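You operate a simulated robot arm through the tools that you are given. There is no shell and no other tool. Be economical: measure what you need, move in short steps, check, and stop when the job is done.

Carry out the task below with a simulated two-armed robot. There is one attempt and no reset: what you move stays moved.

TASK
Pick up the teal brush with one hand, pass it to the other hand and put it on the top of the black hood of tower a. Put the folded black cloth on the top of the blue table away on the ledge under the spring dial. Fetch the block of white labels and set it on the green paper patch. Turn the black dial of the band machine to 40 bags. Put one of the glue cans from the top of the blue table on the rewind end of the roller rack of tower c. Take the folded green bag on the top of the filter cabinet and put it away on the top of the grey fitting table. Push the filter drawer shut. Take the folded white bag on the top of the roller table and put it away on the top of the grey fitting table. The order is free. Set down upright: block of white labels, glue can.

Only the result counts: the job must be done as asked and must still hold three seconds after the hand-in. Knocking over, shifting, dropping, spilling or breaking anything else fails it. Flat cloth is picked up by pressing the open fingertips on it (5 to 10 N) and closing them slowly along it; thin cloth reads only 2 to 8 mm in the jaws.

THE ROBOT
Two 7-joint arms with two-finger parallel grippers on one trunk, on a base that drives. Base frame: it is fixed to the floor where the robot stands at the start and does not move with it; the origin is under the middle of the robot, x ahead of it, y to its left, z up. Lengths are in m, angles in degrees, forces in N, time in s.
The left shoulder is at the start at [0.11, 0.169, 1.325], the right one opposite. With the tool pointing down near the work surface each hand reaches from about 0.1 to 0.56 m from the robot's upright axis, wherever it stands, measured 20 degrees to its own side. Places, roughly: black dial of the band machine [-4.1, -0.1, 1]; block of white labels [-4, 0.25, 1]; filter drawer [7.9, -2, 0.8]; folded black cloth (10x6x3 cm) [-3.9, 0.5, 1]; folded green bag (7x5x3 cm) [8.1, -2.2, 0.9]; folded white bag (7x5x3 cm) [5.8, 6.1, 0.8]; glue can [-4, 0, 1]; green paper patch (15x5x1 cm) [-4.2, -0.2, 0.9]; ledge under the spring dial (15x22 cm) [5.72, 0.06, 0.54]; rewind end of the roller rack of tower C (13x32 cm [-0.92, -1.48, 0.66]; teal brush (5x3x21 cm) [0.5, -0.1, 0.5]; top of the black hood of tower A [0.8, -1.2, 1.3]; top of the grey fitting table [7.8, 2.2, 0.8]. Payload 1.57 kg a hand.
Tool frame (each hand has its own): the origin (TCP) lies between the finger pads and is the grasp point; the fingertips stand 0.03 m ahead of it; z points along the fingers, y is the line along which they close. Largest opening 0.08 m; finger width 0.017, thickness 0.012; the body of the gripper, 0.04 by 0.082 m, starts 0.08 m behind the TCP.
Orientation is that of the tool frame in the base frame, as a unit quaternion [x, y, z, w]. With the fingers straight down and closing along the base's y, the tool's x points along the base's -x, its y along +y and its z along -z.

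THE INTERFACE
- The arms move only by the tool apply_moves. It takes "left_deltas", "right_deltas" or both (then of equal length, played together; a hand with none holds still); each is one flat list of numbers, 7 for each row, row after row: the gripper command, from -1 (shut) to 1 (fully open), values between in proportion, then the shift along the base's x, y, z in units of 30 mm (1.0 is 30 mm), then the turn, a rotation vector about the base's x, y, z in units of 5 degrees (1.0 is 5 degrees). In form: [grip, tx, ty, tz, ax, ay, az, grip, tx, ty, tz, ax, ay, az, ...]. A call has 1 to 10 rows; each row shifts and turns the commanded pose from where the row before left it. A call with a number of a shift or a turn outside -1 to 1 is refused whole. A row lasts 0.2 s, in which the tool goes at most 0.05 m and 8.6 degrees; a call with a longer step from one row to the next is refused whole, and so is a gripper value outside its range. Where a pose cannot be reached the arm comes as near as it can. A force on the tool above 40 N (or 10 N above the force at the start of the call, whichever is more), or a blocked arm, ends the call early, and 0.2 s more pass. Each finger travels about 0.072 m/s and halts on what it meets, pressing with about 31 N; the grip force reading is that of the motor and also rises with nothing between the fingers. The clock runs only during rows and for 0.2 s after the last one: add rows that do not move to give the fingers time. It gives the time, the measured TCP pose, the force on the tool (base axes), the opening and the grip force at its end, in the units of the frame above (readings bear some noise), with the torque about the TCP (base axes, N m) and any sound that the robot's microphone picked up.
- Cameras (640 x 400 px; columns grow to the right, rows downward): "scene" is now at [0.1322, -0.0117, 1.4828]; the picture's right is [-0.34, -0.94, 0.00], its down [-0.87, 0.32, -0.37] and it looks along [0.35, -0.13, -0.93] (base axes); focal length 252 px, centre (320, 200). "left" rides on the left gripper at [0.072, 0.007, -0.122] in its tool frame; the picture's right is [-0.09, 1.00, 0.00], its down [-0.84, -0.08, -0.54] and it looks along [-0.54, -0.05, 0.84] (tool axes); focal length 238 px, centre (320, 200). "right" rides on the right gripper at [0.072, -0.007, -0.122] in its tool frame; the picture's right is [0.09, 1.00, 0.00], its down [-0.84, 0.08, -0.54] and it looks along [-0.54, 0.05, 0.84] (tool axes); focal length 238 px, centre (320, 200). There is no depth. A picture from a camera that has moved, and an enlarged one, comes with that camera's place and axes in the base frame and with its lens. The place of the scene camera against the robot may be out by one fixed shift of up to 0.012 m in any direction.
- capture(camera): a new picture of that camera. The clock stands still meanwhile.
- slide_trunk(by): slides the trunk up (or, below 0, down) by that many m; the arms and the scene camera ride with it, the base frame stays. It gives what a move gives, with no picture.
- base_move(legs): drives the robot by 1 to 6 legs, each [ahead, left, turn to the left] in m, m and degrees, along the robot's own axes; the way and the turn of a leg run together, so that a leg with both is an arc; at most 1.5 m and 180 degrees a leg. The arms and the cameras ride along, it lands a little off, and it stops where it bumps. It gives what a move gives.
- aim_head(pan, tilt): turns the head with the scene camera to pan (to the left, within 86 degrees either way) and tilt (down, from -29 to 69), counted from straight ahead of the robot. It gives what a move gives.
- inspect(camera, box): a new picture of the part [left, top, right, bottom] of that camera's present view, enlarged. The clock stands still meanwhile.
- sign_off(): hands the job in; it is judged then, once.

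Work in short steps. Places have to be worked out from the pictures, the camera data and where the tool is seen: move nearer, look again, correct. Check each grasp and each placing, and mend what went wrong. You have 217 turns and 220 pictures in all, those below and enlarged ones among them. Open the grippers and draw the arms clear of the work before you hand the job in, unless the task says otherwise.

The tools are called by a JSON object that holds its "op" and its "data". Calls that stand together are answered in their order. apply_moves: Moves the arms, as the interface text tells. Its arguments: {"type":"object","properties":{"left_deltas":{"type":"array","items":{"type":"number"}},"right_deltas":{"type":"array","items":{"type":"number"}}},"required":[]} The other tools are called the same way: slide_trunk (by) slides the trunk up or down; base_move (legs) drives the base; aim_head (pan, tilt) turns the head that bears the scene camera; capture (camera) takes a picture; inspect (camera, box) takes an enlarged picture of a part of a camera's view; sign_off () hands the job in.

At the start:

```text
time: 0.0
left_tcp_pos: [0.4999, 0.1192, 0.6756]
left_tcp_rot: [0.0, 1.0, -0.001, 0.0]
left_force: [-0.1, 0.4, 0.7]
left_ft_torque: [0.03, 0.02, -0.03]
left_gripper_width: 0.0801
left_grip_force: 0.0
right_tcp_pos: [0.3675, -0.2319, 0.7286]
right_tcp_rot: [0.0, 1.0, 0.0, 0.0]
right_force: [-0.3, -0.2, 0.6]
right_ft_torque: [-0.01, 0.03, -0.01]
right_gripper_width: 0.0802
right_grip_force: 0.0
trunk travel left (down, up): [-0.639, 0.251]
robot x, y, heading: [0.0018, 0.0002, -0.1]
head pan, tilt: [-20.0, 68.3]
```

scene: 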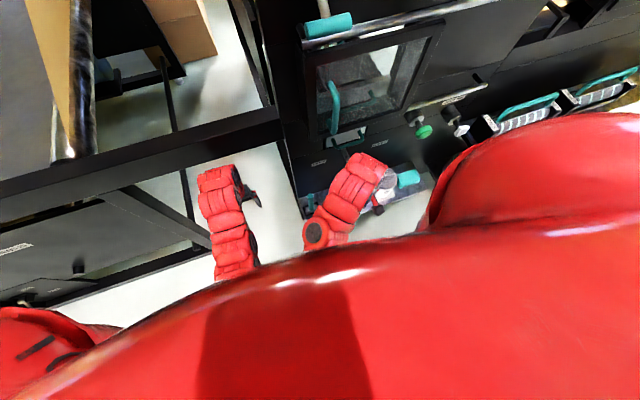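
right: 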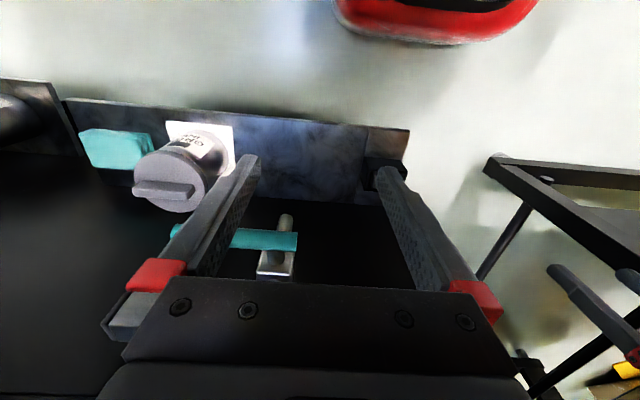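
left: 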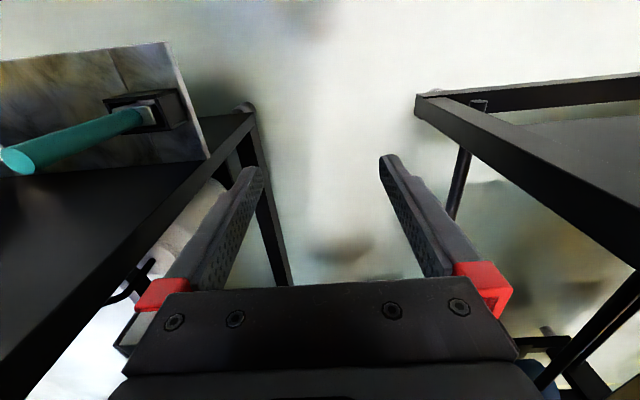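

I start by looking around at the work near tower A, with the head aimed at the front.

{"op": "aim_head", "data": {"pan": -10, "tilt": 50}}

{"op": "capture", "data": {"camera": "scene"}}

```text
time: 0.8
left_tcp_pos: [0.4996, 0.1183, 0.6746]
left_tcp_rot: [0.0, 1.0, 0.001, 0.0]
left_force: [0.5, 0.1, -0.2]
left_ft_torque: [0.02, -0.01, -0.01]
left_gripper_width: 0.0801
left_grip_force: 0.0
right_tcp_pos: [0.3675, -0.2316, 0.7293]
right_tcp_rot: [0.0, 1.0, 0.0, 0.0]
right_force: [0.7, -0.2, -0.3]
right_ft_torque: [-0.01, 0.0, 0.03]
right_gripper_width: 0.0801
right_grip_force: 0.1
trunk travel left (down, up): [-0.639, 0.251]
robot x, y, heading: [0.0004, -0.0001, -0.0]
head pan, tilt: [-10.0, 50.0]
```

```text
216 pictures are left
camera scene: at [0.1549, -0.0057, 1.5042], right [-0.17, -0.98, 0.0], down [-0.75, 0.13, -0.64], along [0.63, -0.11, -0.77], focal length 252 px, centre (320, 200)
```

scene: 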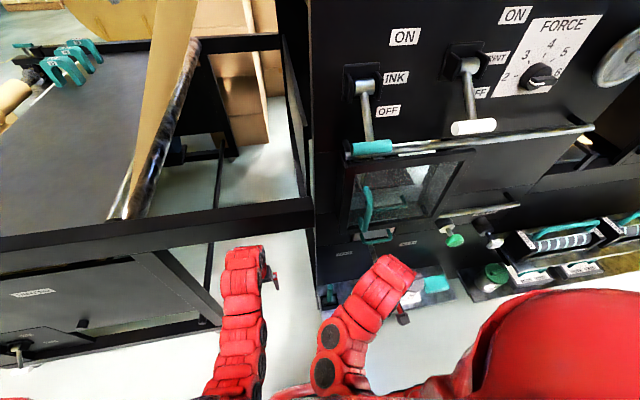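

The brush appears to stand upright in a black holder with its teal handle up. I move the left hand for a second viewpoint of it.

{"op": "apply_moves", "data": {"left_deltas": [1, -0.5, -0.8, 0.6, 0, 0, 0, 1, -0.5, -0.8, 0.6, 0, 0, 0, 1, -0.5, -0.8, 0.6, 0, 0, 0, 1, -0.5, -0.8, 0.6, 0, 0, 0]}}

{"op": "capture", "data": {"camera": "left"}}

{"op": "capture", "data": {"camera": "scene"}}

```text
time: 2.0
left_tcp_pos: [0.4715, 0.1163, 0.7477]
left_tcp_rot: [-0.043, 0.992, 0.113, 0.035]
left_force: [0.7, 0.0, -1.1]
left_ft_torque: [0.03, -0.01, 0.02]
left_gripper_width: 0.0801
left_grip_force: 0.0
right_tcp_pos: [0.3622, -0.237, 0.7277]
right_tcp_rot: [0.0, 1.0, -0.009, -0.006]
right_force: [-0.6, 0.1, -0.2]
right_ft_torque: [-0.03, 0.01, -0.02]
right_gripper_width: 0.0799
right_grip_force: 0.0
trunk travel left (down, up): [-0.639, 0.251]
robot x, y, heading: [-0.0043, 0.0014, -0.1]
head pan, tilt: [-10.0, 50.0]
stopped in row 4 (left hand): the arm was blocked; the commanded pose is now the measured one
```

```text
215 pictures are left
camera left: at [0.3906, 0.0895, 0.8628], right [0.0, 0.97, 0.23], down [0.81, -0.13, 0.57], along [0.59, 0.18, -0.79], focal length 238 px, centre (320, 200)
```

left: 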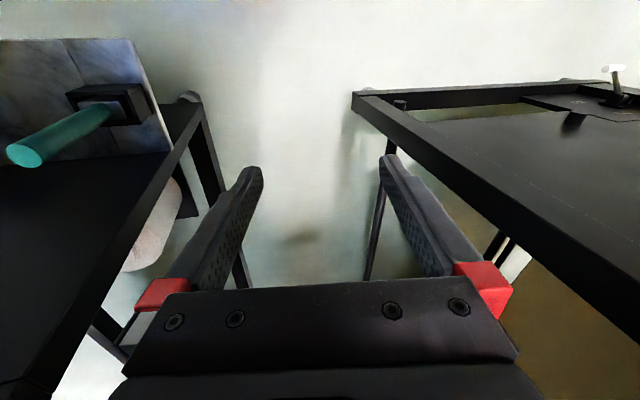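

```text
214 pictures are left
camera scene: at [0.155, -0.0055, 1.5043], right [-0.17, -0.98, 0.0], down [-0.75, 0.13, -0.64], along [0.63, -0.11, -0.77], focal length 252 px, centre (320, 200)
```

scene: 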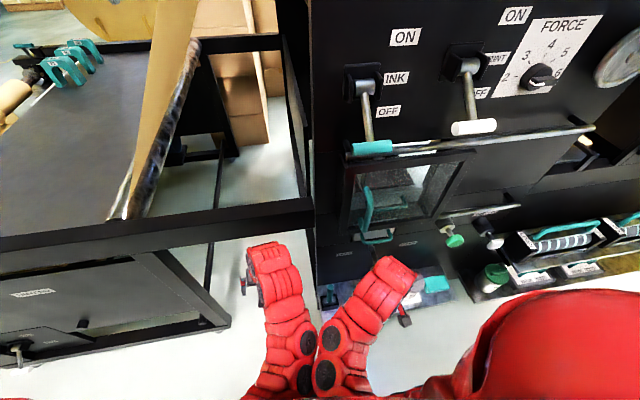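

The elbows touched: brush handle top triangulates to about (0.48,-0.11,0.63). I swing the left arm aside and bring the right hand behind the brush for a look.

{"op": "apply_moves", "data": {"left_deltas": [1, -0.3, 1, 0.2, 0, 0, 0, 1, -0.3, 1, 0.2, 0, 0, 0, 1, -0.3, 1, 0.2, 0, 0, 0, 1, -0.3, 1, 0.2, 0, 0, 0, 1, 0, 1, 0.2, 0, 0, 0, 1, 0, 1, 0.2, 0, 0, 0]}}

{"op": "apply_moves", "data": {"right_deltas": [1, 0, 0.6, 0.6, 0, 0, 0, 1, 0, 0.8, 0.6, 0, 0, 0, 1, 0, 0.8, 0.6, 0, 0, 0, 1, 0, 0.8, 0.6, 0, 0, 0, 1, 0, 0.6, 0, 0, 0, 0]}}

{"op": "capture", "data": {"camera": "right"}}

```text
time: 3.4
left_tcp_pos: [0.4351, 0.2959, 0.7828]
left_tcp_rot: [-0.042, 0.992, 0.111, 0.035]
left_force: [1.3, -0.6, -0.3]
left_ft_torque: [0.01, 0.0, -0.02]
left_gripper_width: 0.0799
left_grip_force: 0.0
right_tcp_pos: [0.3643, -0.2348, 0.7274]
right_tcp_rot: [0.0, 1.0, -0.008, -0.006]
right_force: [0.3, -0.8, -0.5]
right_ft_torque: [0.0, -0.03, -0.01]
right_gripper_width: 0.0799
right_grip_force: 0.0
trunk travel left (down, up): [-0.639, 0.251]
robot x, y, heading: [0.003, -0.0033, 0.1]
head pan, tilt: [-10.0, 50.0]
```

```text
time: 4.6
left_tcp_pos: [0.4342, 0.2947, 0.7832]
left_tcp_rot: [-0.041, 0.992, 0.111, 0.035]
left_force: [-0.6, 0.7, 0.0]
left_ft_torque: [-0.01, -0.01, -0.02]
left_gripper_width: 0.0799
left_grip_force: 0.1
right_tcp_pos: [0.384, -0.143, 0.7736]
right_tcp_rot: [-0.001, 1.0, -0.01, -0.006]
right_force: [0.7, -0.1, -0.6]
right_ft_torque: [-0.02, 0.02, -0.01]
right_gripper_width: 0.0798
right_grip_force: 0.0
right hand out of reach, approached as far as the arm can: row 2, 3, 4
trunk travel left (down, up): [-0.639, 0.251]
robot x, y, heading: [0.0036, 0.002, -0.1]
head pan, tilt: [-10.0, 50.0]
```

```text
213 pictures are left
camera right: at [0.3135, -0.1476, 0.8968], right [-0.09, 1.0, -0.02], down [0.84, 0.09, 0.53], along [0.53, 0.04, -0.85], focal length 238 px, centre (320, 200)
```

right: 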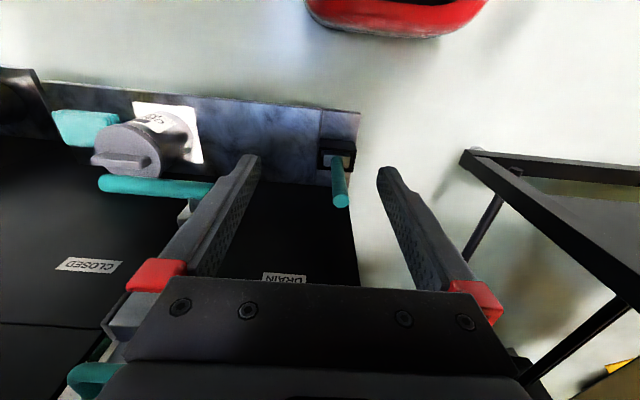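

Brush is clearly seen, vertical at about (0.48,-0.107), top z≈0.63. I move above it and check.

{"op": "apply_moves", "data": {"right_deltas": [1, 0.8, 0.3, -0.6, 0, 0, 0, 1, 0.8, 0.3, -0.6, 0, 0, 0, 1, 0.8, 0.3, -0.6, 0, 0, 0, 1, 0.8, 0.3, -0.6, 0, 0, 0, 1, 0, 0, 0, 0, 0, 0]}}

{"op": "capture", "data": {"camera": "right"}}

```text
time: 5.8
left_tcp_pos: [0.4345, 0.2951, 0.7834]
left_tcp_rot: [-0.041, 0.992, 0.11, 0.034]
left_force: [-0.3, 0.7, -0.1]
left_ft_torque: [0.01, 0.0, 0.05]
left_gripper_width: 0.08
left_grip_force: 0.2
right_tcp_pos: [0.4798, -0.1084, 0.7042]
right_tcp_rot: [0.0, 1.0, -0.008, -0.006]
right_force: [0.1, -0.2, -0.1]
right_ft_torque: [0.0, 0.02, 0.01]
right_gripper_width: 0.0801
right_grip_force: 0.0
trunk travel left (down, up): [-0.639, 0.251]
robot x, y, heading: [0.0009, -0.0008, -0.2]
head pan, tilt: [-10.0, 50.0]
```

```text
212 pictures are left
camera right: at [0.4091, -0.1126, 0.8269], right [-0.09, 1.0, -0.02], down [0.84, 0.09, 0.53], along [0.53, 0.04, -0.85], focal length 238 px, centre (320, 200)
```

right: 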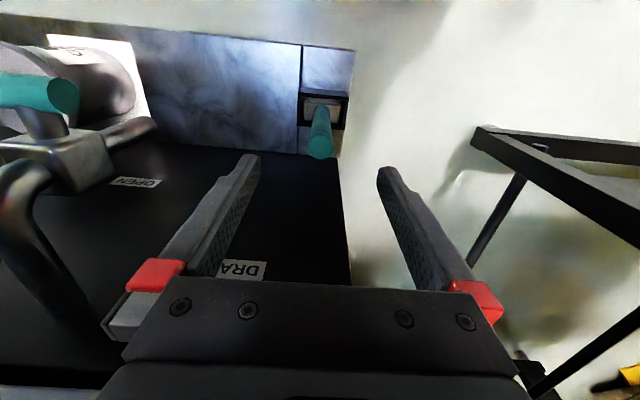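

Aligned; lower to z≈0.60 around the handle and close.

{"op": "apply_moves", "data": {"right_deltas": [1, -0.1, 0, -0.9, 0, 0, 0, 1, 0, 0, -0.9, 0, 0, 0, 1, 0, 0, -0.9, 0, 0, 0, 1, 0, 0, -0.9, 0, 0, 0, -1, 0, 0, 0, 0, 0, 0, -1, 0, 0, 0, 0, 0, 0, -1, 0, 0, 0, 0, 0, 0, -1, 0, 0, 0, 0, 0, 0, -1, 0, 0, 0, 0, 0, 0]}}

{"op": "capture", "data": {"camera": "right"}}

```text
time: 7.8
left_tcp_pos: [0.4335, 0.2947, 0.7837]
left_tcp_rot: [-0.041, 0.992, 0.11, 0.034]
left_force: [0.8, -0.1, -0.2]
left_ft_torque: [-0.01, -0.02, -0.01]
left_gripper_width: 0.0801
left_grip_force: 0.0
right_tcp_pos: [0.477, -0.1044, 0.5964]
right_tcp_rot: [0.0, 1.0, -0.008, -0.006]
right_force: [1.3, -0.1, -0.3]
right_ft_torque: [0.01, -0.11, -0.02]
right_gripper_width: 0.0213
right_grip_force: 30.9
trunk travel left (down, up): [-0.639, 0.251]
robot x, y, heading: [0.0003, -0.0021, -0.3]
head pan, tilt: [-10.0, 50.0]
```

```text
211 pictures are left
camera right: at [0.4067, -0.1106, 0.7192], right [-0.09, 1.0, -0.01], down [0.84, 0.09, 0.53], along [0.53, 0.04, -0.85], focal length 238 px, centre (320, 200)
```

right: 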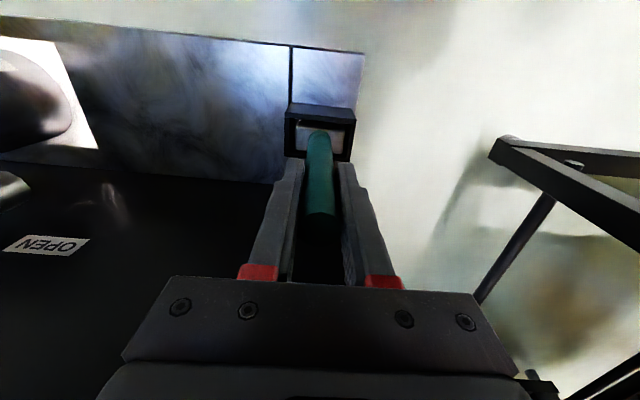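

Gripped (21 mm). Lift straight up ~0.2 m.

{"op": "apply_moves", "data": {"right_deltas": [-1, 0, 0, 0.5, 0, 0, 0, -1, 0, 0, 0.9, 0, 0, 0, -1, 0, 0, 0.9, 0, 0, 0, -1, 0, 0, 0.9, 0, 0, 0, -1, 0, 0, 0.9, 0, 0, 0, -1, 0, 0, 0.9, 0, 0, 0, -1, 0, 0, 0.9, 0, 0, 0, -1, 0, 0, 0.9, 0, 0, 0, -1, 0, 0, 0, 0, 0, 0]}}

{"op": "capture", "data": {"camera": "right"}}

{"op": "capture", "data": {"camera": "scene"}}

```text
time: 9.8
left_tcp_pos: [0.4348, 0.2936, 0.7831]
left_tcp_rot: [-0.041, 0.993, 0.11, 0.034]
left_force: [-0.1, 0.4, -0.3]
left_ft_torque: [0.0, 0.03, -0.01]
left_gripper_width: 0.0799
left_grip_force: 0.2
right_tcp_pos: [0.4789, -0.1077, 0.8002]
right_tcp_rot: [-0.001, 1.0, -0.008, -0.006]
right_force: [0.6, -0.3, -1.1]
right_ft_torque: [0.01, 0.02, 0.02]
right_gripper_width: 0.0213
right_grip_force: 31.2
trunk travel left (down, up): [-0.639, 0.251]
robot x, y, heading: [0.0008, 0.0003, -0.0]
head pan, tilt: [-10.0, 50.0]
```

```text
210 pictures are left
camera right: at [0.4077, -0.1128, 0.9233], right [-0.09, 1.0, -0.01], down [0.84, 0.09, 0.53], along [0.53, 0.04, -0.85], focal length 238 px, centre (320, 200)
```

right: 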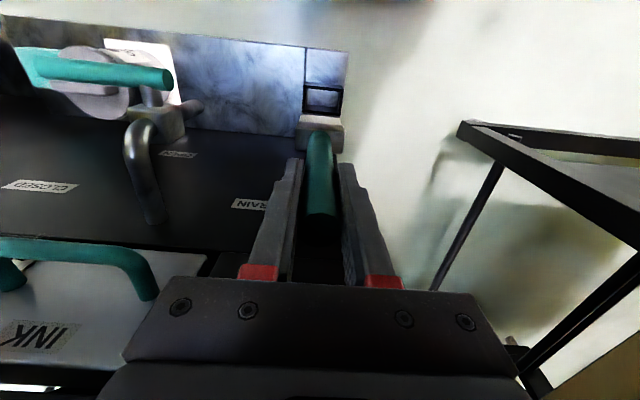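

```text
209 pictures are left
camera scene: at [0.1558, -0.0059, 1.5042], right [-0.17, -0.98, 0.0], down [-0.75, 0.13, -0.64], along [0.63, -0.11, -0.77], focal length 252 px, centre (320, 200)
```

scene: 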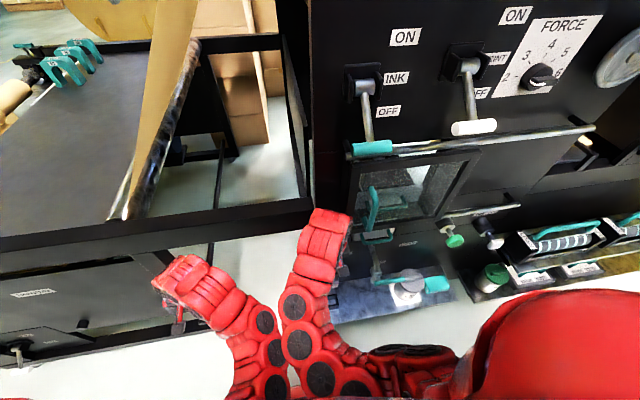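

Brush is out of its holder. I back off 0.5 m into free space for the handover.

{"op": "base_move", "data": {"legs": [[-0.5, 0, 0]]}}

{"op": "aim_head", "data": {"pan": -60, "tilt": 15}}

{"op": "capture", "data": {"camera": "scene"}}

```text
time: 12.8
left_tcp_pos: [-0.0678, 0.2935, 0.7828]
left_tcp_rot: [-0.041, 0.992, 0.11, 0.035]
left_force: [-0.1, -0.4, 0.1]
left_ft_torque: [-0.01, 0.03, -0.05]
left_gripper_width: 0.0801
left_grip_force: 0.1
right_tcp_pos: [-0.026, -0.1065, 0.8013]
right_tcp_rot: [-0.001, 1.0, -0.009, -0.006]
right_force: [0.8, -0.4, -1.7]
right_ft_torque: [-0.01, 0.01, -0.03]
right_gripper_width: 0.021
right_grip_force: 31.2
trunk travel left (down, up): [-0.639, 0.251]
robot x, y, heading: [-0.5011, 0.0023, 0.1]
head pan, tilt: [-10.0, 50.0]
```

```text
time: 13.9
left_tcp_pos: [-0.0667, 0.2941, 0.7832]
left_tcp_rot: [-0.041, 0.992, 0.11, 0.034]
left_force: [0.8, 0.2, 0.5]
left_ft_torque: [0.01, 0.0, -0.01]
left_gripper_width: 0.0802
left_grip_force: 0.0
right_tcp_pos: [-0.0251, -0.1076, 0.8014]
right_tcp_rot: [0.0, 1.0, -0.008, -0.006]
right_force: [-1.0, 1.0, -0.3]
right_ft_torque: [0.02, 0.01, 0.01]
right_gripper_width: 0.0215
right_grip_force: 30.7
trunk travel left (down, up): [-0.639, 0.251]
robot x, y, heading: [-0.5038, 0.0017, -0.1]
head pan, tilt: [-60.0, 15.0]
```

```text
208 pictures are left
camera scene: at [-0.3764, -0.0731, 1.5579], right [-0.87, -0.5, 0.0], down [-0.13, 0.22, -0.97], along [0.48, -0.84, -0.26], focal length 252 px, centre (320, 200)
```

scene: 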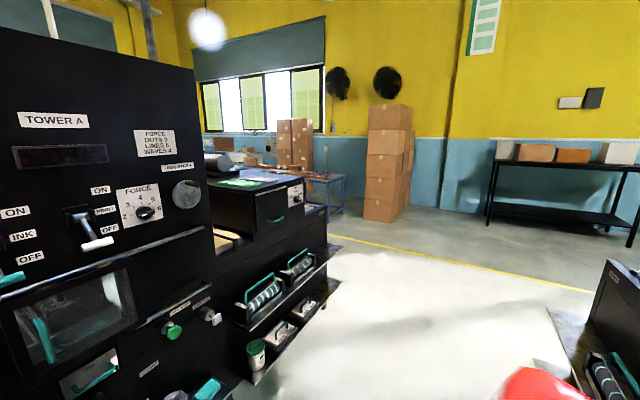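

The hood of tower A is seen beyond. Now turn the right hand to point left (brush horizontal) and the left hand to close along x.

{"op": "apply_moves", "data": {"right_deltas": [-1, -0.05, 0.1, 0.2, 1, 0, 0, -1, -0.05, 0.1, 0.2, 1, 0, 0, -1, -0.05, 0.1, 0.2, 1, 0, 0, -1, -0.05, 0.1, 0.2, 1, 0, 0, -1, -0.05, 0.1, 0.2, 1, 0, 0, -1, -0.05, 0.1, 0.2, 1, 0, 0, -1, -0.05, 0.1, 0.2, 1, 0, 0, -1, -0.05, 0.1, 0.2, 1, 0, 0, -1, -0.05, 0.1, 0.2, 1, 0, 0, -1, -0.05, 0.1, 0.2, 1, 0, 0], "left_deltas": [1, 0, 0, 0.5, -0.84, 0.26, -0.31, 1, 0, 0, 0.5, -0.84, 0.26, -0.31, 1, 0, 0, 0.5, -0.84, 0.26, -0.31, 1, 0, 0, 0.5, 0, 0, -1, 1, 0, 0, 0.5, 0, 0, -1, 1, 0, 0, 0.5, 0, 0, -1, 1, 0, 0, 0.5, 0, 0, -1, 1, 0, 0, 0.5, 0, 0, -1, 1, 0, 0, 0.5, 0, 0, -1, 1, 0, 0, 0.5, 0, 0, -1]}}

{"op": "apply_moves", "data": {"right_deltas": [-1, -0.05, 0.1, 0.2, 1, 0, 0, -1, -0.05, 0.1, 0.2, 1, 0, 0, -1, -0.05, 0.1, 0.2, 1, 0, 0, -1, -0.05, 0.1, 0.2, 1, 0, 0, -1, -0.05, 0.1, 0.2, 1, 0, 0, -1, -0.05, 0.1, 0.2, 1, 0, 0, -1, -0.05, 0.1, 0.2, 1, 0, 0, -1, -0.05, 0.1, 0.2, 1, 0, 0, -1, 0, 0, 0, 0, 0, 0, -1, 0, 0, 0, 0, 0, 0], "left_deltas": [1, 0, 0, 0.2, 0, 0, -1, 1, 0, 0, 0.2, 0, 0, -1, 1, 0, 0, 0.2, 0, 0, -1, 1, 0, 0, 0.2, 0, 0, -1, 1, 0, 0, 0.2, 0, 0, -1, 1, 0, 0, 0.2, 0, 0, -1, 1, 0, 0, 0.2, 0, 0, -1, 1, 0, 0, 0, 0, 0, -1, 1, 0, 0, 0, 0, 0, -1, 1, 0, 0, 0, 0, 0, -1]}}

{"op": "capture", "data": {"camera": "left"}}

```text
time: 16.1
left_tcp_pos: [-0.1092, 0.2787, 0.8641]
left_tcp_rot: [0.309, 0.951, 0.01, -0.002]
left_force: [0.5, 0.6, 0.4]
left_ft_torque: [-0.01, 0.02, -0.01]
left_gripper_width: 0.08
left_grip_force: 0.1
left hand out of reach, approached as far as the arm can: row 4, 5, 6, 7, 8, 9, 10
right_tcp_pos: [-0.0321, -0.154, 0.7717]
right_tcp_rot: [-0.001, 0.995, 0.099, -0.002]
right_force: [-0.5, 0.3, -0.2]
right_ft_torque: [-0.01, 0.0, -0.02]
right_gripper_width: 0.021
right_grip_force: 31.4
right hand out of reach, approached as far as the arm can: row 2, 3, 4, 5, 6, 7, 8, 9, 10
trunk travel left (down, up): [-0.639, 0.251]
robot x, y, heading: [-0.5044, -0.0043, 0.2]
head pan, tilt: [-60.0, 15.0]
```

```text
time: 18.3
left_tcp_pos: [-0.0951, 0.2492, 0.8854]
left_tcp_rot: [0.688, 0.725, 0.023, -0.009]
left_force: [-0.9, 0.3, 0.5]
left_ft_torque: [0.0, -0.03, 0.0]
left_gripper_width: 0.0799
left_grip_force: 0.0
left hand out of reach, approached as far as the arm can: row 1, 2, 3, 4, 5, 6, 9
right_tcp_pos: [-0.0321, -0.1538, 0.7727]
right_tcp_rot: [-0.001, 0.995, 0.099, -0.003]
right_force: [-1.0, 0.1, -0.5]
right_ft_torque: [-0.05, 0.02, 0.0]
right_gripper_width: 0.0212
right_grip_force: 31.3
right hand out of reach, approached as far as the arm can: row 1, 2, 3, 4, 5, 6, 7, 8
trunk travel left (down, up): [-0.639, 0.251]
robot x, y, heading: [-0.5071, -0.0006, -0.1]
head pan, tilt: [-60.0, 15.0]
```

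```text
207 pictures are left
camera left: at [-0.094, 0.3151, 1.0106], right [1.0, -0.04, 0.02], down [-0.04, -0.86, 0.5], along [0.0, -0.5, -0.86], focal length 238 px, centre (320, 200)
```

left: 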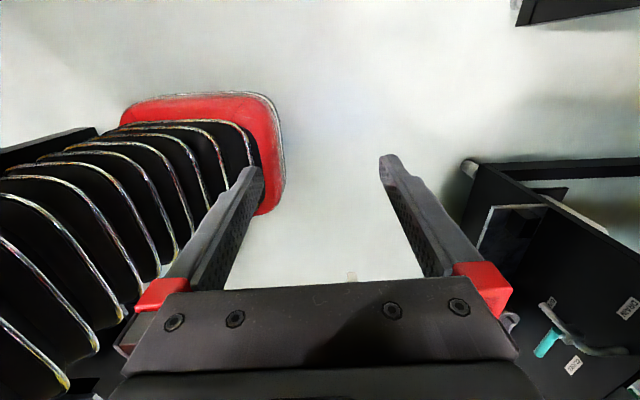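

The right hand barely turns there. Instead keep the brush hanging vertical and try tipping the left hand to point right (tool toward -y).

{"op": "apply_moves", "data": {"left_deltas": [1, 0, 0.3, -0.4, -1, 0, 0, 1, 0, 0.3, -0.4, -1, 0, 0, 1, 0, 0.3, -0.4, -1, 0, 0, 1, 0, 0.3, -0.4, -1, 0, 0, 1, 0, 0.3, -0.4, -1, 0, 0, 1, 0, 0.3, -0.4, -1, 0, 0, 1, 0, 0, -0.4, -1, 0, 0, 1, 0, 0, -0.4, -1, 0, 0, 1, 0, 0, -0.4, -1, 0, 0, 1, 0, 0, -0.4, -1, 0, 0]}}

```text
time: 20.5
left_tcp_pos: [-0.0946, 0.2611, 0.8773]
left_tcp_rot: [0.695, 0.718, 0.02, -0.003]
left_force: [0.1, -0.6, 0.5]
left_ft_torque: [-0.02, -0.01, 0.0]
left_gripper_width: 0.0799
left_grip_force: 0.0
left hand out of reach, approached as far as the arm can: row 1, 2, 3, 4, 5, 6, 7, 8, 9, 10
right_tcp_pos: [-0.0337, -0.1548, 0.7723]
right_tcp_rot: [0.0, 0.995, 0.098, -0.004]
right_force: [-0.7, 0.0, -0.6]
right_ft_torque: [-0.04, 0.03, -0.02]
right_gripper_width: 0.0209
right_grip_force: 30.8
trunk travel left (down, up): [-0.639, 0.251]
robot x, y, heading: [-0.5021, -0.0025, 0.2]
head pan, tilt: [-60.0, 15.0]
```

Limited that way. I return the left yaw and will try pitching it forward instead.

{"op": "apply_moves", "data": {"left_deltas": [1, 0, 0, -0.3, 0, 0, 1, 1, 0, 0, -0.3, 0, 0, 1, 1, 0, 0, -0.3, 0, 0, 1, 1, 0, 0, -0.3, 0, 0, 1, 1, 0, 0, -0.3, 0, 0, 1, 1, 0, 0, -0.3, 0, 0, 1, 1, 0, 0, -0.3, 0, 0, 1, 1, 0, 0, 0, 0, 0, 1, 1, 0, 0, 0, 0, 0, 1, 1, 0, 0, 0, 0, 0, 1]}}

{"op": "apply_moves", "data": {"left_deltas": [1, 0, 0, 0, 0, -1, 1, 1, 0, 0, 0, 0, -1, 1, 1, 0, 0, 0, 0, -1, 1, 1, 0, 0, 0, 0, -1, 1, 1, 0, 0, 0, 0, -1, 1, 1, 0, 0, 0, 0, -1, 1, 1, 0, 0, 0, 0, -1, 1, 1, 0, 0, 0, 0, -1, 0, 1, 0, 0, 0, 0, -1, 0, 1, 0, 0, 0, 0, -1, 0]}}

```text
time: 22.7
left_tcp_pos: [-0.0934, 0.2617, 0.8154]
left_tcp_rot: [0.326, 0.945, 0.017, -0.012]
left_force: [0.6, 0.3, -0.3]
left_ft_torque: [0.01, 0.01, -0.03]
left_gripper_width: 0.0798
left_grip_force: 0.1
right_tcp_pos: [-0.0327, -0.1537, 0.7717]
right_tcp_rot: [-0.001, 0.995, 0.099, -0.004]
right_force: [0.1, 0.9, -0.4]
right_ft_torque: [-0.01, 0.0, 0.0]
right_gripper_width: 0.0215
right_grip_force: 31.0
trunk travel left (down, up): [-0.639, 0.251]
robot x, y, heading: [-0.5041, -0.0012, 0.2]
head pan, tilt: [-60.0, 15.0]
```

```text
time: 24.9
left_tcp_pos: [-0.0589, 0.2731, 0.865]
left_tcp_rot: [0.24, 0.967, 0.043, 0.067]
left_force: [-0.4, 0.0, -0.1]
left_ft_torque: [0.04, 0.01, 0.02]
left_gripper_width: 0.0802
left_grip_force: 0.1
left hand out of reach, approached as far as the arm can: row 2, 3, 4, 5, 6, 7, 8, 9, 10
right_tcp_pos: [-0.0327, -0.1544, 0.7716]
right_tcp_rot: [-0.001, 0.995, 0.099, -0.004]
right_force: [-0.5, -0.3, -1.3]
right_ft_torque: [-0.03, 0.0, 0.02]
right_gripper_width: 0.0211
right_grip_force: 30.9
trunk travel left (down, up): [-0.639, 0.251]
robot x, y, heading: [-0.4999, -0.0017, 0.1]
head pan, tilt: [-60.0, 15.0]
```

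Probably the elbow fold limit: too close and high. Test pitching the left hand while lower and farther ahead.

{"op": "apply_moves", "data": {"left_deltas": [1, 0.2, 0, -1, 0, 0, 0, 1, 0.2, 0, -1, 0, 0, 0, 1, 0.2, 0, -1, 0, 0, 0, 1, 0.2, 0, -1, 0, 0, 0, 1, 0.2, 0, -1, 0, 0, 0, 1, 0.2, 0, -1, 0, 0, 0, 1, 0.2, 0, -1, 0, 0, 0, 1, 0.2, 0, -1, 0, 0, 0]}}

{"op": "apply_moves", "data": {"left_deltas": [1, 0, 0, 0, 0, -1, 0.7, 1, 0, 0, 0, 0, -1, 0.7, 1, 0, 0, 0, 0, -1, 0.7, 1, 0, 0, 0, 0, -1, 0.7, 1, 0, 0, 0, 0, -1, 0, 1, 0, 0, 0, 0, -1, 0, 1, 0, 0, 0, 0, -1, 0, 1, 0, 0, 0, 0, -1, 0, 1, 0, 0, 0, 0, -1, 0, 1, 0, 0, 0, 0, -1, 0]}}

```text
time: 26.7
left_tcp_pos: [-0.0094, 0.2732, 0.6241]
left_tcp_rot: [0.239, 0.968, 0.044, 0.068]
left_force: [-0.5, 0.3, -0.3]
left_ft_torque: [0.02, 0.03, 0.0]
left_gripper_width: 0.0798
left_grip_force: 0.1
right_tcp_pos: [-0.0317, -0.1548, 0.771]
right_tcp_rot: [0.0, 0.995, 0.098, -0.003]
right_force: [-0.5, -0.1, -1.5]
right_ft_torque: [0.01, 0.01, 0.01]
right_gripper_width: 0.0212
right_grip_force: 30.8
trunk travel left (down, up): [-0.639, 0.251]
robot x, y, heading: [-0.5031, -0.0013, 0.1]
head pan, tilt: [-60.0, 15.0]
```

```text
time: 28.9
left_tcp_pos: [-0.0117, 0.2731, 0.6257]
left_tcp_rot: [0.082, 0.871, 0.117, 0.47]
left_force: [0.8, -0.3, 0.7]
left_ft_torque: [-0.01, 0.0, -0.01]
left_gripper_width: 0.0799
left_grip_force: 0.0
right_tcp_pos: [-0.0321, -0.1543, 0.7722]
right_tcp_rot: [-0.001, 0.995, 0.099, -0.003]
right_force: [0.4, -0.3, -1.5]
right_ft_torque: [0.0, 0.02, 0.02]
right_gripper_width: 0.0212
right_grip_force: 31.0
trunk travel left (down, up): [-0.639, 0.251]
robot x, y, heading: [-0.5074, -0.0004, -0.0]
head pan, tilt: [-60.0, 15.0]
```

That works. Let me look down at both arms to plan the handover.

{"op": "aim_head", "data": {"pan": 0, "tilt": 55}}

{"op": "capture", "data": {"camera": "scene"}}

{"op": "capture", "data": {"camera": "left"}}

```text
time: 30.2
left_tcp_pos: [-0.012, 0.2735, 0.6257]
left_tcp_rot: [0.083, 0.871, 0.117, 0.47]
left_force: [0.5, 0.0, 0.3]
left_ft_torque: [0.0, 0.0, 0.0]
left_gripper_width: 0.0799
left_grip_force: 0.0
right_tcp_pos: [-0.0326, -0.1547, 0.7719]
right_tcp_rot: [-0.001, 0.995, 0.098, -0.004]
right_force: [-0.1, 0.4, -0.3]
right_ft_torque: [0.01, 0.01, -0.02]
right_gripper_width: 0.0213
right_grip_force: 30.4
trunk travel left (down, up): [-0.639, 0.251]
robot x, y, heading: [-0.5051, -0.0, -0.3]
head pan, tilt: [0.0, 55.0]
```

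```text
206 pictures are left
camera scene: at [-0.3512, 0.0077, 1.4978], right [0.0, -1.0, 0.0], down [-0.82, 0.0, -0.57], along [0.57, 0.0, -0.82], focal length 252 px, centre (320, 200)
```

scene: 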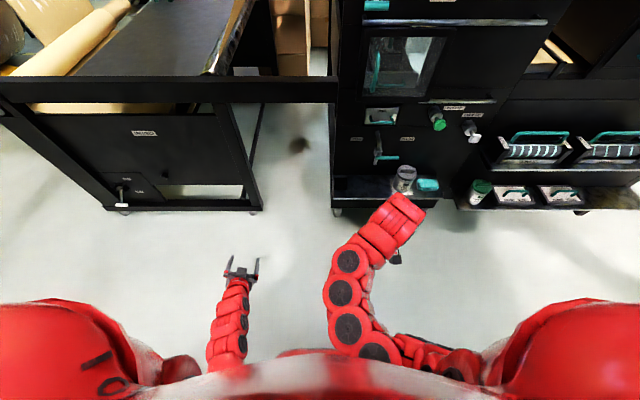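

```text
205 pictures are left
camera left: at [-0.1542, 0.2809, 0.6349], right [0.08, 0.93, 0.35], down [0.0, -0.36, 0.93], along [1.0, -0.08, -0.03], focal length 238 px, centre (320, 200)
```

left: 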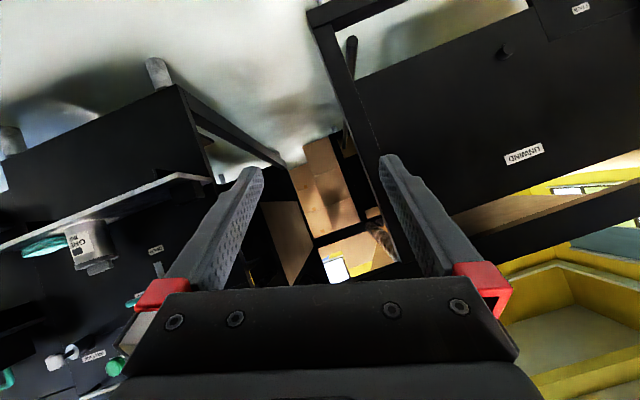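

Right elbow loops inward but above. I level the left hand (roll/pitch), hold it behind and left of the brush, and straighten the right hand.

{"op": "apply_moves", "data": {"right_deltas": [-1, 0.17, 0.28, -0.3, -0.38, 0, 0, -1, 0.17, 0.28, -0.3, -0.38, 0, 0, -1, 0.17, 0.28, -0.3, -0.38, 0, 0, -1, 0.17, 0.28, -0.3, -0.38, 0, 0, -1, 0.17, 0.28, -0.3, -0.38, 0, 0, -1, 0.17, 0.28, -0.3, -0.38, 0, 0, -1, 0, 0, 0, 0, 0, 0, -1, 0, 0, 0, 0, 0, 0, -1, 0, 0, 0, 0, 0, 0], "left_deltas": [1, -0.3, -0.2, 0, -1, 0, 0, 1, -0.3, -0.2, 0, -1, 0, 0, 1, -0.3, -0.2, 0, -1, 0, 0, 1, -0.3, -0.2, 0, -1, 0, 0, 1, -0.3, -0.2, 0, 0, -1, 0, 1, -0.3, -0.2, 0, 0, -1, 0, 1, -0.3, -0.2, 0, 0, -1, 0, 1, -0.3, -0.2, 0, 0, -1, 0, 1, 0, -0.4, 0, 0, -1, 0]}}

{"op": "capture", "data": {"camera": "left"}}

{"op": "capture", "data": {"camera": "scene"}}

```text
time: 32.2
left_tcp_pos: [-0.085, 0.2131, 0.624]
left_tcp_rot: [0.007, 0.754, -0.035, 0.655]
left_force: [0.3, -0.1, 0.7]
left_ft_torque: [0.02, 0.0, 0.04]
left_gripper_width: 0.0799
left_grip_force: 0.0
right_tcp_pos: [-0.0013, -0.1053, 0.7182]
right_tcp_rot: [-0.001, 1.0, -0.001, -0.004]
right_force: [-0.5, -0.2, -1.5]
right_ft_torque: [0.01, 0.02, -0.03]
right_gripper_width: 0.0212
right_grip_force: 31.1
trunk travel left (down, up): [-0.639, 0.251]
robot x, y, heading: [-0.5037, 0.0014, -0.2]
head pan, tilt: [0.0, 55.0]
```

```text
204 pictures are left
camera left: at [-0.2162, 0.2237, 0.5697], right [0.07, 1.0, 0.05], down [-0.42, -0.01, 0.91], along [0.9, -0.08, 0.42], focal length 238 px, centre (320, 200)
```

left: 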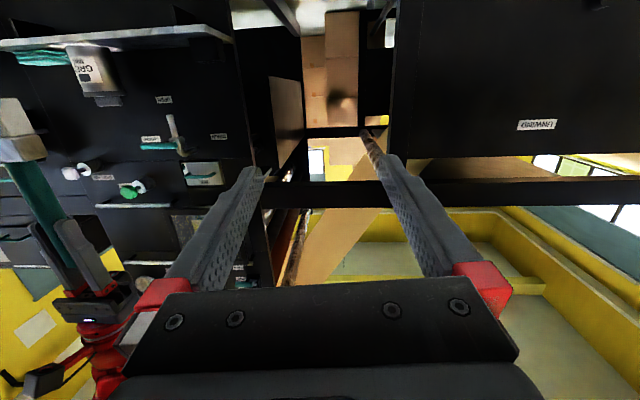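

```text
203 pictures are left
camera scene: at [-0.3508, 0.0074, 1.4977], right [0.0, -1.0, 0.0], down [-0.82, 0.0, -0.57], along [0.57, 0.0, -0.82], focal length 252 px, centre (320, 200)
```

scene: 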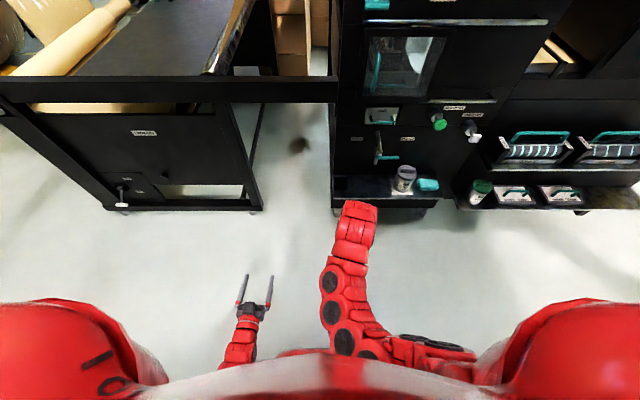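

Left hand is now almost horizontal and sees the brush. I slide it under the right forearm toward y≈-0.1, staying behind the brush.

{"op": "apply_moves", "data": {"left_deltas": [1, 0, -1, 0.08, 0, 0, 0, 1, 0, -1, 0.08, 0, 0, 0, 1, 0, -1, 0.08, 0, 0, 0, 1, 0, -1, 0.08, 0, 0, 0, 1, 0, -1, 0.08, 0, 0, 0, 1, 0, -1, 0.08, 0, 0, 0, 1, 0, -1, 0.08, 0, 0, 0, 1, 0, -1, 0.08, 0, 0, 0, 1, 0, -1, 0.08, 0, 0, 0, 1, 0, -1, 0.08, 0, 0, 0]}}

{"op": "capture", "data": {"camera": "left"}}

```text
time: 34.4
left_tcp_pos: [-0.0839, -0.0885, 0.6476]
left_tcp_rot: [0.008, 0.754, -0.035, 0.656]
left_force: [-0.3, 0.3, -0.2]
left_ft_torque: [-0.02, -0.01, -0.03]
left_gripper_width: 0.08
left_grip_force: 0.1
right_tcp_pos: [-0.0007, -0.1047, 0.7181]
right_tcp_rot: [0.0, 1.0, -0.001, -0.004]
right_force: [-0.7, 1.0, -0.6]
right_ft_torque: [-0.01, -0.01, 0.0]
right_gripper_width: 0.0213
right_grip_force: 30.7
trunk travel left (down, up): [-0.639, 0.251]
robot x, y, heading: [-0.5023, -0.0002, 0.2]
head pan, tilt: [0.0, 55.0]
```

```text
202 pictures are left
camera left: at [-0.2147, -0.0784, 0.5935], right [0.07, 1.0, 0.05], down [-0.42, -0.02, 0.91], along [0.9, -0.08, 0.42], focal length 238 px, centre (320, 200)
```

left: 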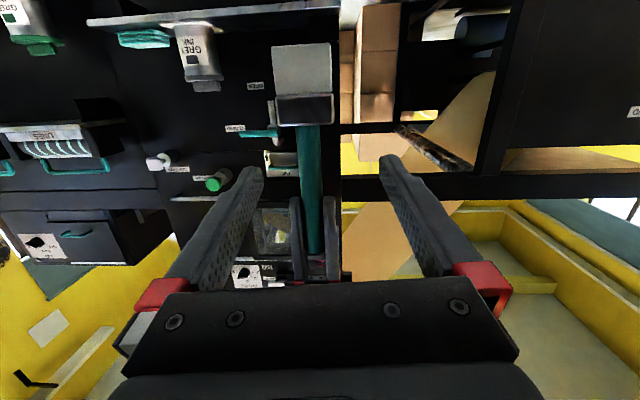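

Brush sits centered between the fingers. Advance and close the left gripper on the handle just above the ferrule.

{"op": "apply_moves", "data": {"left_deltas": [1, 0.55, -0.15, 0, 0, 0, 0, 1, 0.55, -0.15, 0, 0, 0, 0, 1, 0.55, -0.15, 0, 0, 0, 0, 1, 0.55, -0.15, 0, 0, 0, 0, 1, 0, 0, 0, 0, 0, 0, -1, 0, 0, 0, 0, 0, 0, -1, 0, 0, 0, 0, 0, 0, -1, 0, 0, 0, 0, 0, 0, -1, 0, 0, 0, 0, 0, 0, -1, 0, 0, 0, 0, 0, 0]}}

{"op": "capture", "data": {"camera": "left"}}

```text
time: 36.6
left_tcp_pos: [-0.0169, -0.1057, 0.6491]
left_tcp_rot: [0.008, 0.754, -0.035, 0.655]
left_force: [0.2, 8.4, -1.7]
left_ft_torque: [0.41, 0.06, 0.18]
left_gripper_width: 0.0213
left_grip_force: 30.8
right_tcp_pos: [-0.0015, -0.1055, 0.7195]
right_tcp_rot: [0.0, 1.0, -0.001, -0.004]
right_force: [-0.5, -9.0, 0.6]
right_ft_torque: [-1.07, 0.08, -0.06]
right_gripper_width: 0.0217
right_grip_force: 30.8
trunk travel left (down, up): [-0.639, 0.251]
robot x, y, heading: [-0.4993, 0.0009, -0.1]
head pan, tilt: [0.0, 55.0]
```

```text
201 pictures are left
camera left: at [-0.1487, -0.0945, 0.5942], right [0.07, 1.0, 0.05], down [-0.42, -0.02, 0.91], along [0.9, -0.08, 0.42], focal length 238 px, centre (320, 200)
```

left: 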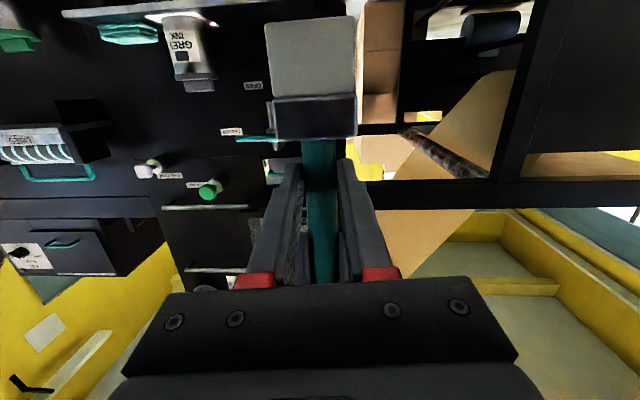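

Both hold it. Open the right hand and lift it clear.

{"op": "apply_moves", "data": {"right_deltas": [1, 0, 0, 0, 0, 0, 0, 1, 0, 0, 0, 0, 0, 0, 1, 0, 0, 0, 0, 0, 0, 1, 0, 0, 0, 0, 0, 0, 1, 0, 0, 0.5, 0, 0, 0, 1, 0, 0, 0.8, 0, 0, 0, 1, 0, 0, 0.8, 0, 0, 0, 1, 0, -0.5, 0.3, 0, 0, 0, 1, 0, -1, 0, 0, 0, 0, 1, 0, -1, 0, 0, 0, 0]}}

{"op": "apply_moves", "data": {"right_deltas": [1, 0, -1, 0, 0, 0, 0, 1, 0, -1, 0, 0, 0, 0, 1, 0, -1, 0, 0, 0, 0, 1, 0, -1, 0, 0, 0, 0, 1, 0, -1, 0, 0, 0, 0, 1, 0, -1, 0, 0, 0, 0]}}

{"op": "capture", "data": {"camera": "left"}}

{"op": "capture", "data": {"camera": "scene"}}

```text
time: 38.8
left_tcp_pos: [-0.0168, -0.106, 0.6483]
left_tcp_rot: [0.007, 0.755, -0.035, 0.655]
left_force: [0.0, 0.6, -0.4]
left_ft_torque: [0.0, 0.0, -0.04]
left_gripper_width: 0.021
left_grip_force: 30.7
right_tcp_pos: [-0.002, -0.1797, 0.7918]
right_tcp_rot: [0.0, 1.0, 0.0, -0.004]
right_force: [-0.1, 0.5, -0.7]
right_ft_torque: [-0.01, 0.0, -0.03]
right_gripper_width: 0.0801
right_grip_force: 0.0
trunk travel left (down, up): [-0.639, 0.251]
robot x, y, heading: [-0.4995, -0.0003, -0.1]
head pan, tilt: [0.0, 55.0]
```

```text
time: 40.2
left_tcp_pos: [-0.0165, -0.1056, 0.6496]
left_tcp_rot: [0.008, 0.755, -0.035, 0.655]
left_force: [0.1, -0.2, 0.8]
left_ft_torque: [0.01, -0.01, 0.04]
left_gripper_width: 0.0206
left_grip_force: 31.2
right_tcp_pos: [-0.0006, -0.3588, 0.7903]
right_tcp_rot: [-0.001, 1.0, -0.001, -0.004]
right_force: [0.4, -1.2, -0.1]
right_ft_torque: [-0.01, -0.03, 0.01]
right_gripper_width: 0.0799
right_grip_force: 0.0
trunk travel left (down, up): [-0.639, 0.251]
robot x, y, heading: [-0.5007, 0.0006, -0.0]
head pan, tilt: [0.0, 55.0]
```

```text
200 pictures are left
camera left: at [-0.1487, -0.0954, 0.5943], right [0.07, 1.0, 0.05], down [-0.42, -0.02, 0.91], along [0.9, -0.08, 0.42], focal length 238 px, centre (320, 200)
```

left: 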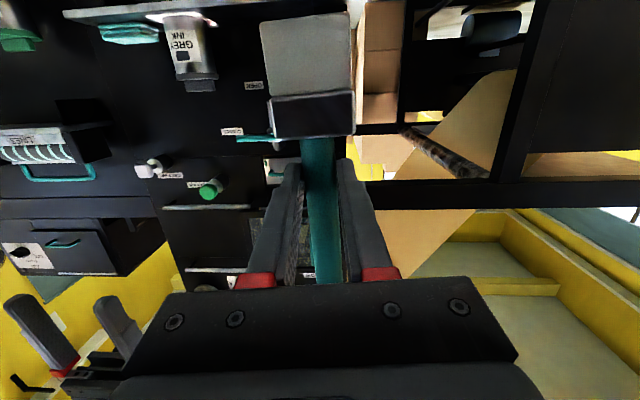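

```text
199 pictures are left
camera scene: at [-0.3511, 0.0067, 1.4977], right [0.0, -1.0, 0.0], down [-0.82, 0.0, -0.57], along [0.57, 0.0, -0.82], focal length 252 px, centre (320, 200)
```

scene: 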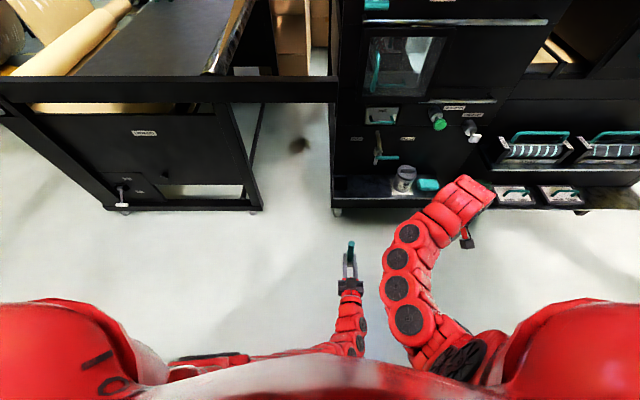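

Handover succeeded. I draw the left hand to its own side, raise the trunk, and drive right to view the hood.

{"op": "apply_moves", "data": {"left_deltas": [-1, 0, 0.9, 0.2, 0, 0, 0, -1, 0, 0.9, 0.2, 0, 0, 0, -1, 0, 0.9, 0.2, 0, 0, 0, -1, 0, 0.9, 0.2, 0, 0, 0, -1, 0, 0.9, 0.2, 0, 0, 0, -1, 0, 0.9, 0.2, 0, 0, 0, -1, 0, 0.9, 0.2, 0, 0, 0, -1, 0, 0.9, 0.2, 0, 0, 0]}}

{"op": "slide_trunk", "data": {"by": 0.25}}

{"op": "base_move", "data": {"legs": [[0, -0.7, 0]]}}

{"op": "aim_head", "data": {"pan": -30, "tilt": 25}}

{"op": "capture", "data": {"camera": "scene"}}

```text
time: 42.0
left_tcp_pos: [-0.0168, 0.1124, 0.6954]
left_tcp_rot: [0.008, 0.755, -0.036, 0.655]
left_force: [0.5, 0.6, -1.7]
left_ft_torque: [-0.02, 0.05, -0.01]
left_gripper_width: 0.0211
left_grip_force: 31.3
right_tcp_pos: [-0.0023, -0.3571, 0.7897]
right_tcp_rot: [-0.001, 1.0, -0.001, -0.003]
right_force: [-0.5, 0.0, -0.5]
right_ft_torque: [0.0, 0.03, -0.01]
right_gripper_width: 0.08
right_grip_force: 0.0
trunk travel left (down, up): [-0.639, 0.251]
robot x, y, heading: [-0.5041, 0.0018, -0.0]
head pan, tilt: [0.0, 55.0]
```

```text
time: 44.6
left_tcp_pos: [-0.0177, 0.1127, 0.9451]
left_tcp_rot: [0.008, 0.754, -0.035, 0.656]
left_force: [-0.3, 0.2, -0.8]
left_ft_torque: [0.03, -0.02, -0.02]
left_gripper_width: 0.0208
left_grip_force: 30.8
right_tcp_pos: [-0.0016, -0.3581, 1.0407]
right_tcp_rot: [0.0, 1.0, -0.001, -0.004]
right_force: [-0.3, -0.5, 0.3]
right_ft_torque: [0.0, 0.02, -0.02]
right_gripper_width: 0.08
right_grip_force: 0.0
trunk travel left (down, up): [-0.889, 0.001]
robot x, y, heading: [-0.503, -0.0017, 0.1]
head pan, tilt: [0.0, 55.0]
```

```text
time: 48.5
left_tcp_pos: [-0.0186, -0.5892, 0.9457]
left_tcp_rot: [0.009, 0.755, -0.037, 0.655]
left_force: [0.1, 0.0, -0.2]
left_ft_torque: [-0.01, 0.02, -0.02]
left_gripper_width: 0.0211
left_grip_force: 30.8
right_tcp_pos: [-0.0056, -1.0604, 1.0397]
right_tcp_rot: [0.002, 1.0, -0.001, -0.004]
right_force: [0.3, 0.3, 0.4]
right_ft_torque: [-0.01, -0.04, 0.02]
right_gripper_width: 0.08
right_grip_force: 0.1
trunk travel left (down, up): [-0.889, 0.001]
robot x, y, heading: [-0.504, -0.7003, -0.3]
head pan, tilt: [0.0, 55.0]
```

```text
time: 49.4
left_tcp_pos: [-0.0187, -0.5889, 0.9449]
left_tcp_rot: [0.01, 0.754, -0.036, 0.656]
left_force: [0.3, 0.1, -1.9]
left_ft_torque: [0.03, 0.03, -0.01]
left_gripper_width: 0.0207
left_grip_force: 30.8
right_tcp_pos: [-0.0054, -1.0608, 1.0404]
right_tcp_rot: [0.003, 1.0, -0.001, -0.004]
right_force: [-0.2, 0.4, -0.9]
right_ft_torque: [0.0, -0.01, -0.01]
right_gripper_width: 0.0802
right_grip_force: 0.1
trunk travel left (down, up): [-0.889, 0.001]
robot x, y, heading: [-0.5001, -0.7003, -0.2]
head pan, tilt: [-30.0, 25.0]
```

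```text
198 pictures are left
camera scene: at [-0.3457, -0.7385, 1.7917], right [-0.5, -0.86, 0.0], down [-0.37, 0.21, -0.91], along [0.78, -0.46, -0.42], focal length 252 px, centre (320, 200)
```

scene: 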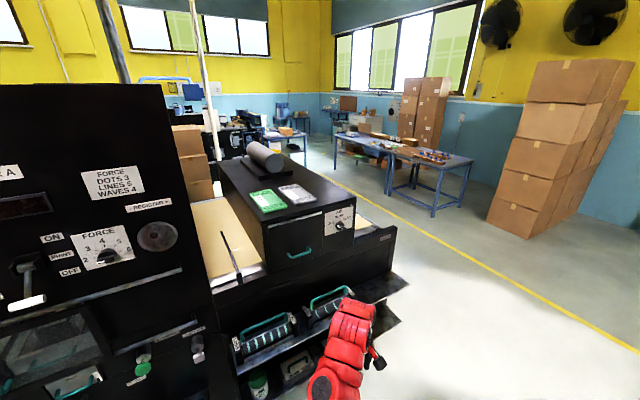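

The hood's top spans x≈0.48–1.5, y≈-0.98…-1.42, with packets; a free strip lies at y≈-1.36. First I test in free space that the left hand can go high and far.

{"op": "apply_moves", "data": {"left_deltas": [-1, 0.5, 0.1, 1, 0, 0, 0, -1, 0.5, 0.1, 1, 0, 0, 0, -1, 0.5, 0.1, 1, 0, 0, 0, -1, 0.5, 0.1, 1, 0, 0, 0, -1, 0.5, 0.1, 1, 0, 0, 0, -1, 0.5, 0.1, 1, 0, 0, 0, -1, 0.5, 0.1, 1, 0, 0, 0, -1, 0.5, 0.1, 1, 0, 0, 0, -1, 0.5, 0.1, 1, 0, 0, 0, -1, 0.5, 0.1, 1, 0, 0, 0]}}

{"op": "apply_moves", "data": {"left_deltas": [-1, 0.2, 0, 1, 0, 0, 0, -1, 0.2, 0, 1, 0, 0, 0, -1, 0.2, 0, 1, 0, 0, 0, -1, 0.2, 0, 1, 0, 0, 0, -1, 0.2, 0, 1, 0, 0, 0]}}

```text
time: 51.6
left_tcp_pos: [0.1333, -0.5607, 1.2444]
left_tcp_rot: [0.009, 0.755, -0.036, 0.655]
left_force: [1.0, 0.8, -0.5]
left_ft_torque: [-0.01, 0.04, 0.0]
left_gripper_width: 0.0208
left_grip_force: 30.7
right_tcp_pos: [-0.0043, -1.0612, 1.0406]
right_tcp_rot: [0.002, 1.0, -0.001, -0.005]
right_force: [0.3, -0.2, -0.1]
right_ft_torque: [0.01, -0.02, 0.0]
right_gripper_width: 0.0796
right_grip_force: 0.0
trunk travel left (down, up): [-0.889, 0.001]
robot x, y, heading: [-0.503, -0.7026, -0.4]
head pan, tilt: [-30.0, 25.0]
```

```text
time: 52.8
left_tcp_pos: [0.1644, -0.5591, 1.346]
left_tcp_rot: [0.009, 0.755, -0.036, 0.655]
left_force: [0.2, -0.6, -0.5]
left_ft_torque: [0.0, -0.02, 0.02]
left_gripper_width: 0.0207
left_grip_force: 31.5
left hand out of reach, approached as far as the arm can: row 3, 4, 5
right_tcp_pos: [-0.0054, -1.0606, 1.0398]
right_tcp_rot: [0.002, 1.0, -0.001, -0.004]
right_force: [0.0, 0.6, -0.5]
right_ft_torque: [0.0, 0.0, -0.04]
right_gripper_width: 0.0802
right_grip_force: 0.1
trunk travel left (down, up): [-0.889, 0.001]
robot x, y, heading: [-0.5054, -0.6964, -0.5]
head pan, tilt: [-30.0, 25.0]
```

Now test pitching the tool down at this height.

{"op": "apply_moves", "data": {"left_deltas": [-1, 0, 0, 0, 0, 1, 0, -1, 0, 0, 0, 0, 1, 0, -1, 0, 0, 0, 0, 1, 0, -1, 0, 0, 0, 0, 1, 0, -1, 0, 0, 0, 0, 1, 0, -1, 0, 0, 0, 0, 1, 0, -1, 0, 0, 0, 0, 1, 0, -1, 0, 0, 0, 0, 1, 0, -1, 0, 0, 0, 0, 1, 0, -1, 0, 0, 0, 0, 1, 0]}}

{"op": "apply_moves", "data": {"left_deltas": [-1, 0, 0, 0.3, 0, 1, 0, -1, 0, 0, 0.3, 0, 1, 0, -1, 0, 0, 0.3, 0, 1, 0, -1, 0, 0, 0.3, 0, 1, 0, -1, 0, 0, 0.3, 0, 1, 0, -1, 0, 0, 0.3, 0, 1, 0]}}

```text
time: 55.0
left_tcp_pos: [0.1652, -0.5579, 1.3362]
left_tcp_rot: [-0.006, 0.954, -0.039, 0.298]
left_force: [0.5, 1.0, -0.8]
left_ft_torque: [-0.02, -0.01, 0.01]
left_gripper_width: 0.0209
left_grip_force: 31.2
left hand out of reach, approached as far as the arm can: row 1, 10
right_tcp_pos: [-0.0052, -1.0612, 1.0403]
right_tcp_rot: [0.002, 1.0, -0.001, -0.004]
right_force: [0.0, -1.0, 0.5]
right_ft_torque: [-0.01, -0.02, 0.03]
right_gripper_width: 0.0804
right_grip_force: 0.0
trunk travel left (down, up): [-0.889, 0.001]
robot x, y, heading: [-0.5041, -0.6987, -0.2]
head pan, tilt: [-30.0, 25.0]
```

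```text
time: 56.4
left_tcp_pos: [0.1342, -0.5606, 1.2474]
left_tcp_rot: [-0.009, 0.979, -0.053, 0.195]
left_force: [0.5, 0.0, -1.3]
left_ft_torque: [-0.03, -0.02, -0.01]
left_gripper_width: 0.0209
left_grip_force: 31.0
left hand out of reach, approached as far as the arm can: row 1, 2, 3, 4, 5, 6
right_tcp_pos: [-0.0059, -1.0611, 1.0406]
right_tcp_rot: [0.002, 1.0, -0.001, -0.004]
right_force: [0.0, -0.1, -0.5]
right_ft_torque: [-0.01, 0.02, -0.02]
right_gripper_width: 0.0801
right_grip_force: 0.1
trunk travel left (down, up): [-0.889, 0.001]
robot x, y, heading: [-0.5072, -0.6976, -0.3]
head pan, tilt: [-30.0, 25.0]
```

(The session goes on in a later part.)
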